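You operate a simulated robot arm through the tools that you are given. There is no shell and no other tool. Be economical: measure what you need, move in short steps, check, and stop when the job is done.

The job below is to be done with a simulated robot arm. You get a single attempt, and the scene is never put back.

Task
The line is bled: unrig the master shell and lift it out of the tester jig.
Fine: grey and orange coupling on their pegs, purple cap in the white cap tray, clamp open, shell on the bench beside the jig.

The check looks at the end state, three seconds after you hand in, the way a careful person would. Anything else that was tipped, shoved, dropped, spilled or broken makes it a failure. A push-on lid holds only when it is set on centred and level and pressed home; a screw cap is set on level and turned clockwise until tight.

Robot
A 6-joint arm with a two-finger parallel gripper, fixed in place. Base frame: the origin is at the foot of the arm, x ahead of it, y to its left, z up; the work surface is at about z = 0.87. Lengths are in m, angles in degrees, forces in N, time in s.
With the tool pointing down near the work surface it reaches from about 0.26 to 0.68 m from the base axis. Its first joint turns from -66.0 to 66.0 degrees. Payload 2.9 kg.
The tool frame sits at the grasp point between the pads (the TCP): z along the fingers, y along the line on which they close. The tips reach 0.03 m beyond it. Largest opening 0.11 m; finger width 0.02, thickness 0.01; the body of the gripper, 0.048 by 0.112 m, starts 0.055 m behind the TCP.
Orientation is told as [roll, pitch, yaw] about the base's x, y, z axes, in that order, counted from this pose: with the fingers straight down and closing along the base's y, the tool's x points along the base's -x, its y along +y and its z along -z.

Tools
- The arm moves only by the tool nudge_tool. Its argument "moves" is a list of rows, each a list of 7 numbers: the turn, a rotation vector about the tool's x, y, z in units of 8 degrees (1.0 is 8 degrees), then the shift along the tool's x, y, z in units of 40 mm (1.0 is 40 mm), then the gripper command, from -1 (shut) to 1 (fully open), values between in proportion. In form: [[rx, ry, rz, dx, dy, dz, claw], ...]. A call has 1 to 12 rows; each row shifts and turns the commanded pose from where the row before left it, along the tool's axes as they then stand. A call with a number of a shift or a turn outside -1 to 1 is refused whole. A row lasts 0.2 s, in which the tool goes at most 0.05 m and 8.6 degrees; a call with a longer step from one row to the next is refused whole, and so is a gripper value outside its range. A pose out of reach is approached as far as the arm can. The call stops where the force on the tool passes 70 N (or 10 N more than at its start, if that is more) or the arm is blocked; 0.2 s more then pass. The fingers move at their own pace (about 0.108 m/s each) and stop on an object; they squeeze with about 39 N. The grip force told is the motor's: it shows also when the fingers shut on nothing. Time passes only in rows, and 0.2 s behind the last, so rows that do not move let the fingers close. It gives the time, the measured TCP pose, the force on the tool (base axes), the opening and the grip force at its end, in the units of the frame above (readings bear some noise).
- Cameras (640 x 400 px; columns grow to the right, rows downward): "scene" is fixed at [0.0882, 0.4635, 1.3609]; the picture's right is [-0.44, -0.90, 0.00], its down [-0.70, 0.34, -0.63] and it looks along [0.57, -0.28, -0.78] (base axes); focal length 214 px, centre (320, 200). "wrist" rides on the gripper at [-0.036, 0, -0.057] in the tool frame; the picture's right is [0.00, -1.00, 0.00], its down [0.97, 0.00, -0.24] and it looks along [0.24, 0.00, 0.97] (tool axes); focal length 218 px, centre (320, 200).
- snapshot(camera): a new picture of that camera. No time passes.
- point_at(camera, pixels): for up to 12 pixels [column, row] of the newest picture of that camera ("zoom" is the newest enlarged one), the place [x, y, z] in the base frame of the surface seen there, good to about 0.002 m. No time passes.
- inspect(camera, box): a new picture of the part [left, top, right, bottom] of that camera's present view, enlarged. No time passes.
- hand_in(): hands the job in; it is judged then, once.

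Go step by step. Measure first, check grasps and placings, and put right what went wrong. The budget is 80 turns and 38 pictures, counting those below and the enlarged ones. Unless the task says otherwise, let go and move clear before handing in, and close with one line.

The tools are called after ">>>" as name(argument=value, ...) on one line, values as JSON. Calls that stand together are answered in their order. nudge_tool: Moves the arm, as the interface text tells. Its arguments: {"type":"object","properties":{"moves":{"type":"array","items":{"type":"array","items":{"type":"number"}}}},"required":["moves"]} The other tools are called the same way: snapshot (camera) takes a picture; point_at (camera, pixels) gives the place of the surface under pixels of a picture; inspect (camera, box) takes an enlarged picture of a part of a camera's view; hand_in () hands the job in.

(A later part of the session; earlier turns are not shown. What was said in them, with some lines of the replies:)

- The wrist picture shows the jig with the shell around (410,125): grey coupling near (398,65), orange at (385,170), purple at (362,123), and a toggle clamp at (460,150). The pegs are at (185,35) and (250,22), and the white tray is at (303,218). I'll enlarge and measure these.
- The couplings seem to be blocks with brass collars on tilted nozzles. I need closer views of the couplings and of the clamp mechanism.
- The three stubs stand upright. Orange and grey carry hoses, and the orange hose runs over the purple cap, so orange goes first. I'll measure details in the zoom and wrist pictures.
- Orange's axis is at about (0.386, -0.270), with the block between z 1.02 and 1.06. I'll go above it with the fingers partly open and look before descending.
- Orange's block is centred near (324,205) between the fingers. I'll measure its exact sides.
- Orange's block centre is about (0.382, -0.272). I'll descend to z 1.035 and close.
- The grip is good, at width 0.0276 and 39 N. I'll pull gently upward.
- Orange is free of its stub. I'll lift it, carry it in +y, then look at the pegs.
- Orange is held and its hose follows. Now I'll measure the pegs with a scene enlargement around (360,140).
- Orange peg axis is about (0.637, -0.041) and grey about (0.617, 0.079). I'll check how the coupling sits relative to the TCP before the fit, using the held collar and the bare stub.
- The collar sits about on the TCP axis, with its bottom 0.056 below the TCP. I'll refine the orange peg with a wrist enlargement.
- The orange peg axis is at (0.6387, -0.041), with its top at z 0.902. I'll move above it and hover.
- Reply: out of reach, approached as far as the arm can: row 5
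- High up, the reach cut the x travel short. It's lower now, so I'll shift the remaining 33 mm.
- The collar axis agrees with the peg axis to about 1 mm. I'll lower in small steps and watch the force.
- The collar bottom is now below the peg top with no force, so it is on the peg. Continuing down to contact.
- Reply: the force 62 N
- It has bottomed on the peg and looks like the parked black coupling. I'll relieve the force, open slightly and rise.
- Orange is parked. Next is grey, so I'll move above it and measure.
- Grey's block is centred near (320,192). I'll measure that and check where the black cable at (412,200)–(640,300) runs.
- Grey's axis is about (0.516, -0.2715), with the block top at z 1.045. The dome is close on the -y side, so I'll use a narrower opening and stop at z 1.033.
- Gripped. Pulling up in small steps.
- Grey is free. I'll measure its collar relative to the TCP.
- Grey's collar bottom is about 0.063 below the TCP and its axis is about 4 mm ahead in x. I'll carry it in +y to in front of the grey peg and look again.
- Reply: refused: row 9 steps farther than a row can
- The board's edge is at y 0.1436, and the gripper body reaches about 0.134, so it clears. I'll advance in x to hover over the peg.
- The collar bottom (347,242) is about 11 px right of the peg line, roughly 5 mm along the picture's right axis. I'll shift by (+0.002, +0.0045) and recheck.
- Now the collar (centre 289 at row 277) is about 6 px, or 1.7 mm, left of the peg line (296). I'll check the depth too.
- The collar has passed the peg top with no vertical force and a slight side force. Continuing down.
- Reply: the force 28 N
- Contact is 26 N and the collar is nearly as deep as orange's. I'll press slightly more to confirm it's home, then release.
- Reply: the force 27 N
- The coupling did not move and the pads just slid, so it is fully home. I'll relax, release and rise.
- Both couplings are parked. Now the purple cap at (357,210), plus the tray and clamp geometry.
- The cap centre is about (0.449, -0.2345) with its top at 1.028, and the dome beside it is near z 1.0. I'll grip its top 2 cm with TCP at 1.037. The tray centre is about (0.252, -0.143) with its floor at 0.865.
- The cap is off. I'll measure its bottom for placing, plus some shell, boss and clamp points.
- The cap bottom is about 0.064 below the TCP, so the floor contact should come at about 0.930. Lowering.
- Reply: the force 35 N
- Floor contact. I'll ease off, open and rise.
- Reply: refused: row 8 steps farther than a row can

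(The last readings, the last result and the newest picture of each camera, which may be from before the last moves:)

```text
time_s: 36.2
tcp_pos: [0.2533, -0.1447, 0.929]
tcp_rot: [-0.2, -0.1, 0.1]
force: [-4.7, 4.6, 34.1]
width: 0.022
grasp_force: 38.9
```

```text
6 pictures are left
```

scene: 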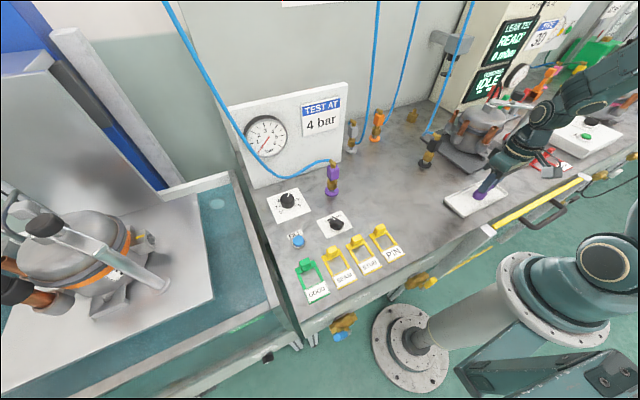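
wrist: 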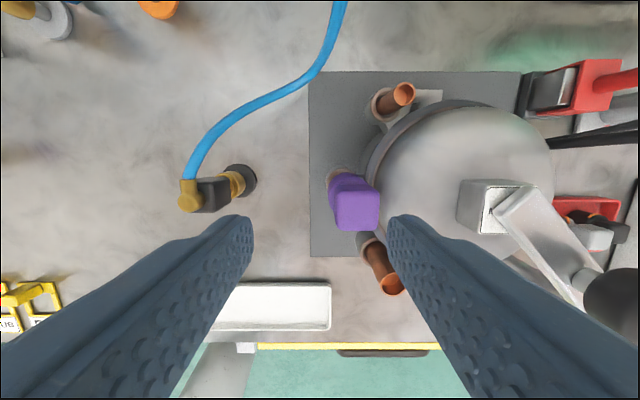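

That call was refused and one picture was spent. Redoing the release with smaller steps, then moving towards the clamp knob.

>>> nudge_tool(moves=[[0, 0, 0, 0, 0, -0.06, -1], [0, 0, 0, 0, 0, 0, -0.2], [0, 0, 0, 0, 0, 0, -0.2], [0, 0, 0, 0, 0, -0.6, -0.2], [0, 0, 0, 0, 0, -1, -0.2], [0, 0, 0, 0, 0, -1, -0.2], [0, 0, 0, 0, 0, -1, -0.2], [0, 0, 0, -0.3, -0.6, -1, -0.2], [0, 0, 0, -0.6, -0.6, -0.8, -0.2], [0, 0, 0, -0.6, -0.9, -0.2, -0.2], [0, 0, 0, -0.6, -0.9, 0, -0.2], [0, 0, 0, -0.6, -0.9, 0, 0.1]])

```text
time_s: 38.8
tcp_pos: [0.3607, -0.3002, 1.1539]
tcp_rot: [0.0, 0.0, 0.1]
force: [0.7, -0.5, -0.3]
width: 0.0605
grasp_force: 0.1
```

I'll take one wrist picture to fix the knob, arm and boss positions.

>>> inspect(camera="wrist", box=[260, 20, 540, 195])

```text
2.29 times, centred on (400, 108) of wrist
```

zoom: 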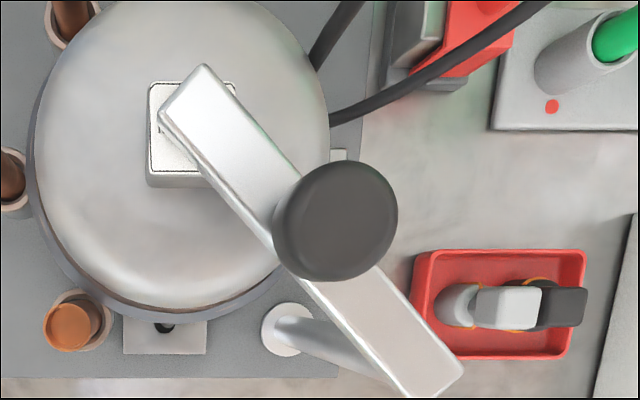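

>>> point_at(camera="zoom", pixels=[[342, 215], [285, 220], [394, 215], [342, 168], [342, 262], [205, 75], [430, 375], [158, 90], [230, 88], [155, 168], [278, 240], [340, 108]])

>>> point_at(camera="zoom", pixels=[[40, 120], [325, 120], [180, 300], [180, 10], [150, 130], [285, 325], [325, 55], [200, 185], [100, 160], [180, 240], [260, 100], [165, 340]])

```text
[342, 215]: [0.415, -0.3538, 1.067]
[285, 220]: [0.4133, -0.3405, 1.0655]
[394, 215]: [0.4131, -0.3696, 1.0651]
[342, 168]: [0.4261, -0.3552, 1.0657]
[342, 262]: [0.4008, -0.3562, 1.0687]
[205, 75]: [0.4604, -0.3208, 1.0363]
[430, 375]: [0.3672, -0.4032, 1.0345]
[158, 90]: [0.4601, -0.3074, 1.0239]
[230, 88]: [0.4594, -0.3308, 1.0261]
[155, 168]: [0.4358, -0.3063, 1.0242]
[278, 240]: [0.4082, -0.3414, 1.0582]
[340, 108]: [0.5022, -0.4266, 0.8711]
```

```text
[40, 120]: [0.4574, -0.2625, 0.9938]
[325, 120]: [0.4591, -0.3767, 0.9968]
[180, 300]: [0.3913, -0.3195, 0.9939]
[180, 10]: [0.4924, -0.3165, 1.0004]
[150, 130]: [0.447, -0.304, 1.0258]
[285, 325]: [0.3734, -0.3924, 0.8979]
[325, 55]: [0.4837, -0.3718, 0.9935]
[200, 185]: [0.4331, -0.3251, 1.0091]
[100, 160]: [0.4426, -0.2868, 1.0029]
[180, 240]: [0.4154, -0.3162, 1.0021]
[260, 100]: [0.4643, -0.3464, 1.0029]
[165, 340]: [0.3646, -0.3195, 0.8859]
```

The knob centre is (0.414, -0.355) with its top at 1.067. The boss is 26 mm square at (0.448, -0.319), with its top at 1.0255. I'll grip the knob.

>>> nudge_tool(moves=[[0, 0, 0, -0.67, -0.69, 0, 0.1], [0, 0, 0, -0.66, -0.68, 0, 0.1], [0, 0, 0, 0, 0, 0.7, 0.1], [0, 0, 0, 0, 0, 0.7, 0.1], [0, 0, 0, 0, 0, 0.6, 0.1], [0, 0, 0, 0, 0, 0, -1], [0, 0, 0, 0, 0, 0, -1]])

```text
time_s: 40.4
tcp_pos: [0.4138, -0.3543, 1.074]
tcp_rot: [-0.1, 0.1, 0.0]
force: [-2.1, -3.8, -2.6]
width: 0.0315
grasp_force: 44.3
```

Gripped at 31 mm. I'll test a small swing about the post, counterclockwise and away from the shell.

>>> nudge_tool(moves=[[0, 0, -0.5, 0.078, 0.078, 0, -1], [0, 0, -0.5, 0.078, 0.078, 0, -1], [0, 0, 0, 0, 0, 0, -1]])

```text
time_s: 41.2
tcp_pos: [0.4069, -0.3485, 1.0749]
tcp_rot: [0.0, 0.1, 8.0]
force: [-7.2, -7.1, -8.9]
width: 0.0315
grasp_force: 44.6
```

The knob moved freely with low force. I'll continue the arc.

>>> nudge_tool(moves=[[0, 0, -1, 0.157, 0.157, 0, -1], [0, 0, -1, 0.157, 0.157, 0, -1], [0, 0, -1, 0.157, 0.157, 0, -1], [0, 0, 0, 0, 0, 0, -1]])

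```text
time_s: 42.2
tcp_pos: [0.382, -0.339, 1.074]
tcp_rot: [-0.2, 0.0, 31.8]
force: [-7.8, -29.5, -9.2]
width: 0.0317
grasp_force: 44.7
```

The side force is from the chord approximation pulling outwards. I'll correct inward slightly and continue.

>>> nudge_tool(moves=[[0, 0, 0, 0.04, -0.04, 0, -1], [0, 0, -1, 0.17, 0.145, 0, -1], [0, 0, -1, 0.17, 0.145, 0, -1], [0, 0, -1, 0.17, 0.145, 0, -1], [0, 0, 0, 0, 0, 0, -1]])

```text
time_s: 43.4
tcp_pos: [0.3575, -0.3385, 1.0759]
tcp_rot: [-0.2, 0.0, 56.4]
force: [3.1, -8.0, 3.7]
width: 0.0313
grasp_force: 44.6
```

>>> nudge_tool(moves=[[0, 0, -1, 0.17, 0.145, 0, -1], [0, 0, -1, 0.17, 0.145, 0, -1], [0, 0, -1, 0.17, 0.145, 0, -1], [0, 0, -1, 0.17, 0.145, 0, -1], [0, 0, -0.5, 0.085, 0.07, 0, -1], [0, 0, 0, 0, 0, 0, -1]])

>>> inspect(camera="scene", box=[430, 60, 590, 180])

```text
time_s: 44.8
tcp_pos: [0.3254, -0.3563, 1.0749]
tcp_rot: [-0.1, 0.0, 92.6]
force: [16.5, 24.4, 4.4]
width: 0.0316
grasp_force: 44.8
```

```text
3.33 times, centred on (510, 120) of scene
```

zoom: 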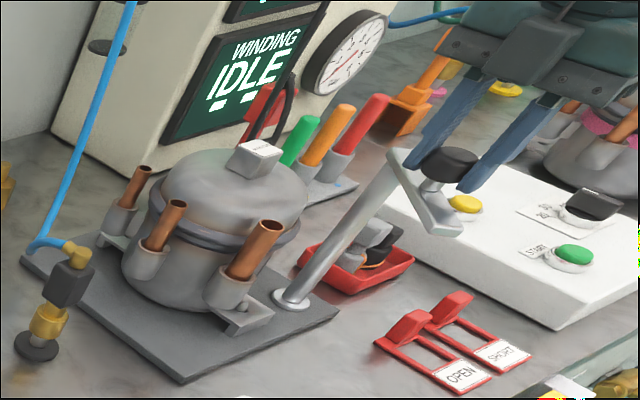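

The clamp is swung open about 90°. I'll measure the free bench area using the last scene snapshot before releasing.

>>> point_at(camera="scene", pixels=[[333, 193], [338, 175], [304, 195], [345, 215], [352, 228], [398, 225], [395, 180], [385, 195], [430, 162], [440, 112], [456, 70], [365, 160]])

>>> point_at(camera="zoom", pixels=[[25, 260], [183, 380], [335, 320], [230, 330], [235, 318], [100, 240], [70, 180], [120, 30], [55, 235], [72, 250], [205, 300], [150, 275]])

>>> nudge_tool(moves=[[0, 0, 0, 0, 0, 0, 0.3], [0, 0, 0, 0, 0, 0, 0.3], [0, 0, 0, 0, 0, -0.8, 0.3], [0, 0, 0, 0, 0, -0.8, 0.3]])

```text
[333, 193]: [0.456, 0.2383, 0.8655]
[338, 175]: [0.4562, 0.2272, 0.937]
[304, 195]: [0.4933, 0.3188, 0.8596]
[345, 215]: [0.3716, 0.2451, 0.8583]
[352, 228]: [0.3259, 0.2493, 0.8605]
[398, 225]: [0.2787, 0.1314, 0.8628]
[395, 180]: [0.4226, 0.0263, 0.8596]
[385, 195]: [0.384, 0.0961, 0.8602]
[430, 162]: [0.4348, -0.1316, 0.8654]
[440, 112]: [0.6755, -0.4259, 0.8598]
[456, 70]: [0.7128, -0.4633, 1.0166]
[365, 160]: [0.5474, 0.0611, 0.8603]
```

```text
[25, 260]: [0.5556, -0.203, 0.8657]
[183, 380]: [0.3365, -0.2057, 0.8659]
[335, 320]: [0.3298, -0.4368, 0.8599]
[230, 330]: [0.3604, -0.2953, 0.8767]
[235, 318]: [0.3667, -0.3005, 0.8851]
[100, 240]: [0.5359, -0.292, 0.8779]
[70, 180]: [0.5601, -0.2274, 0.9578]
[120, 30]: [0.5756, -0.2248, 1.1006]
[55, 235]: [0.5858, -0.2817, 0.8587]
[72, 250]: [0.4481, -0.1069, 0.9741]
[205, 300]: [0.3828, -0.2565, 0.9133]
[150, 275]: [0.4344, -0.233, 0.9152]
```

```text
time_s: 45.8
tcp_pos: [0.3223, -0.3575, 1.1386]
tcp_rot: [0.0, 0.0, 92.0]
force: [-0.2, -0.3, -0.9]
width: 0.0713
grasp_force: 0.0
```

The free bench centred at about (0.42, 0.03) suits the shell and clears black's disc and hose. Moving above the boss.

>>> nudge_tool(moves=[[0, 0, 0.25, 0, 0, 0, 0.1], [0, 0, 0, -0.32, -0.78, 0, 0.1], [0, 0, 0, -0.32, -0.78, 0, 0.1], [0, 0, 0, -0.32, -0.78, 0, 0.1], [0, 0, 0, 0, -0.78, 0, 0.1], [0, 0, 0, 0, 0, 0, 0.1]])

```text
time_s: 47.2
tcp_pos: [0.4466, -0.3217, 1.1401]
tcp_rot: [0.1, 0.0, 90.0]
force: [0.7, 0.3, 0.0]
width: 0.0606
grasp_force: 0.1
```

>>> nudge_tool(moves=[[0, 0, 0, -0.07, -0.035, 0.8, 0.1], [0, 0, 0, 0, 0, 0.8, 0.1], [0, 0, 0, 0, 0, 0.6, 0.1], [0, 0, 0, 0, 0, 0.32, 0.1], [0, 0, 0, 0, 0, 0, 0.1]])

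```text
time_s: 48.4
tcp_pos: [0.4477, -0.3173, 1.037]
tcp_rot: [0.0, -0.1, 90.1]
force: [0.6, -0.9, 0.1]
width: 0.0605
grasp_force: 0.0
```

>>> nudge_tool(moves=[[0, 0, 0, 0, 0, 0, -1], [0, 0, 0, 0, 0, 0, -1], [0, 0, 0, 0, 0, 0, -1], [0, 0, 0, 0, 0, -0.2, -1], [0, 0, 0, 0, 0, -0.2, -1], [0, 0, 0, 0, 0, -0.2, -1], [0, 0, 0, 0, 0, 0, -1]])

>>> inspect(camera="scene", box=[430, 60, 590, 180])

```text
time_s: 50.0
tcp_pos: [0.4488, -0.3173, 1.0623]
tcp_rot: [0.1, -0.1, 90.0]
force: [0.0, 0.2, -5.2]
width: 0.0296
grasp_force: 39.0
```

```text
3.33 times, centred on (510, 120) of scene
```

zoom: 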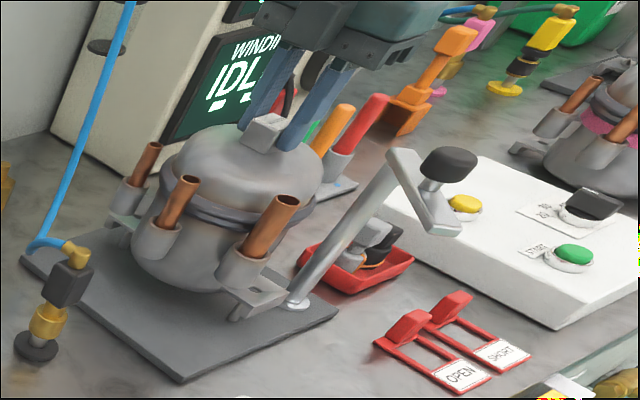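

The shell lifts level and is held firmly. I'll raise it, pull back slightly, then carry it in +y.

>>> nudge_tool(moves=[[0, 0, 0, 0, 0, -0.5, -1], [0, 0, 0, 0, 0, -0.7, -1], [0, 0, 0, 0, 0, -0.7, -1], [0, 0, 0, 0, 0, -0.7, -1], [0, 0, 0, 0, 0.4, -0.3, -1], [0, 0, 0, -0.3, 0.4, 0, -1], [0, 0, 0, -0.7, 0.1, 0, -1], [0, 0, 0, -0.8, 0, 0, -1], [0, 0, 0, -0.8, 0, 0, -1], [0, 0, 0, -0.8, 0, 0, -1], [0, 0, 0, -0.8, 0, 0, -1]])

>>> nudge_tool(moves=[[0, 0, 0, -0.8, 0, 0, -1], [0, 0, 0, -0.8, 0, 0, -1], [0, 0, 0, -0.8, 0, 0, -1], [0, 0, 0, -0.8, 0, 0, -1], [0, 0, 0, -0.7, 0, 0, -1], [0, 0, 0, -0.5, 0, 0, -1], [0, 0, 0, 0, 0, 0, -1]])

```text
time_s: 52.4
tcp_pos: [0.4136, -0.1479, 1.1757]
tcp_rot: [0.1, 0.1, 90.0]
force: [-0.2, 1.2, -5.4]
width: 0.0297
grasp_force: 39.0
```

```text
time_s: 54.0
tcp_pos: [0.4119, 0.0275, 1.177]
tcp_rot: [-0.1, 0.2, 90.1]
force: [-0.5, 0.8, -5.9]
width: 0.0297
grasp_force: 39.3
```

Arrived at (0.412, 0.028). I'll lower to a hover above the bench and check.

>>> nudge_tool(moves=[[0, 0, 0, 0, 0, 0.7, -1], [0, 0, 0, 0, 0, 0.7, -1], [0, 0, 0, 0, 0, 0.7, -1], [0, 0, 0, 0, 0, 0.5, -1], [0, 0, 0, 0, 0, 0.4, -1], [0, 0, 0, 0, 0, 0, -1]])

>>> snapshot(camera="scene")

```text
time_s: 55.4
tcp_pos: [0.4113, 0.0287, 1.055]
tcp_rot: [0.0, 0.0, 90.0]
force: [-0.2, 0.2, -5.7]
width: 0.0297
grasp_force: 38.9
```

```text
2 pictures are left
```

scene: 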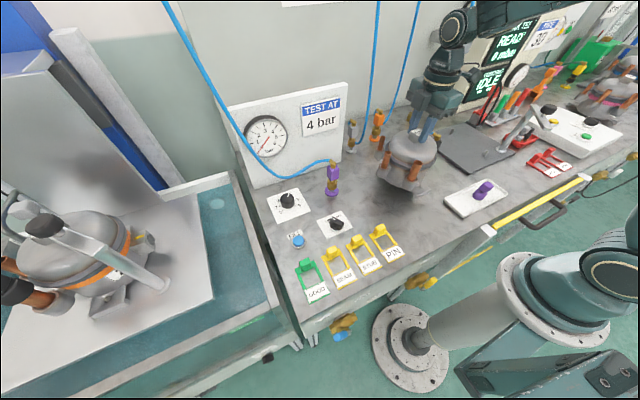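

The area is clear and the shell is level. Lowering to contact.

>>> nudge_tool(moves=[[0, 0, 0, 0, 0, 0.2, -1], [0, 0, 0, 0, 0, 0.15, -1], [0, 0, 0, 0, 0, 0.1, -1], [0, 0, 0, 0, 0, 0.1, -1], [0, 0, 0, 0, 0, 0, -1]])

```text
time_s: 56.6
tcp_pos: [0.4131, 0.0277, 1.035]
tcp_rot: [0.0, 0.2, 90.0]
force: [0.3, 1.2, -6.2]
width: 0.0293
grasp_force: 39.7
```

>>> nudge_tool(moves=[[0, 0, 0, 0, 0, 0.05, -1], [0, 0, 0, 0, 0, 0.05, -1], [0, 0, 0, 0, 0, 0.05, -1], [0, 0, 0, 0, 0, 0, -1]])

```text
time_s: 57.6
tcp_pos: [0.4128, 0.0273, 1.0285]
tcp_rot: [-0.1, 0.1, 90.0]
force: [-0.1, -0.5, -5.3]
width: 0.0296
grasp_force: 39.4
```

>>> nudge_tool(moves=[[0, 0, 0, 0, 0, 0.05, -1], [0, 0, 0, 0, 0, 0.05, -1], [0, 0, 0, 0, 0, 0.05, -1], [0, 0, 0, 0, 0, 0, -1]])

```text
time_s: 58.6
tcp_pos: [0.414, 0.0259, 1.0237]
tcp_rot: [-0.1, 0.0, 90.2]
force: [-4.4, 1.7, 24.1]
width: 0.0298
grasp_force: 39.3
```

On the bench, with 24 N contact. I'll ease off, open and rise clear.

>>> nudge_tool(moves=[[0, 0, 0, 0, 0, -0.05, -1], [0, 0, 0, 0, 0, 0, 0.1], [0, 0, 0, 0, 0, 0, 0.1], [0, 0, 0, 0, 0, -0.5, 0.1], [0, 0, 0, 0, 0, -0.9, 0.1], [0, 0, 0, 0, 0, -1, 0.1], [0, 0, 0, 0, 0, -1, 0.1], [0, 0, 0, 0.5, 0.6, -0.3, 0.1], [0, 0, 0, 0.8, 0.6, 0, 0.1], [0, 0, 0, 0.9, 0, 0, 0.1], [0, 0, 0, 0.9, 0, 0, 0.1]])

>>> inspect(camera="scene", box=[310, 80, 570, 240])

```text
time_s: 61.0
tcp_pos: [0.3643, -0.0976, 1.173]
tcp_rot: [0.1, 0.0, 90.1]
force: [-0.1, -0.6, 0.5]
width: 0.0605
grasp_force: 0.1
```

```text
2.46 times, centred on (440, 160) of scene
```

zoom: 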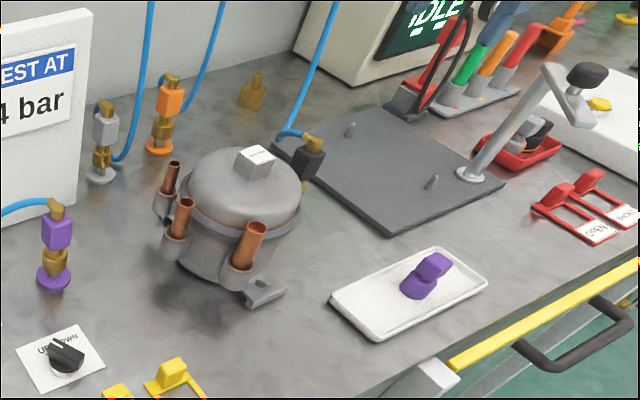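

The picture shows the shell upright on the bench at (245,215) and the cap in the tray at (428,278). Grey and orange are on their pegs, the clamp is swung open, and the gripper is clear. Handing in.

>>> hand_in()

```text
The job is handed in.
```

I unrigged the master shell and handed in: it stands on the bench beside the jig, with grey and orange on their pegs, the purple cap in the white tray and the clamp open.
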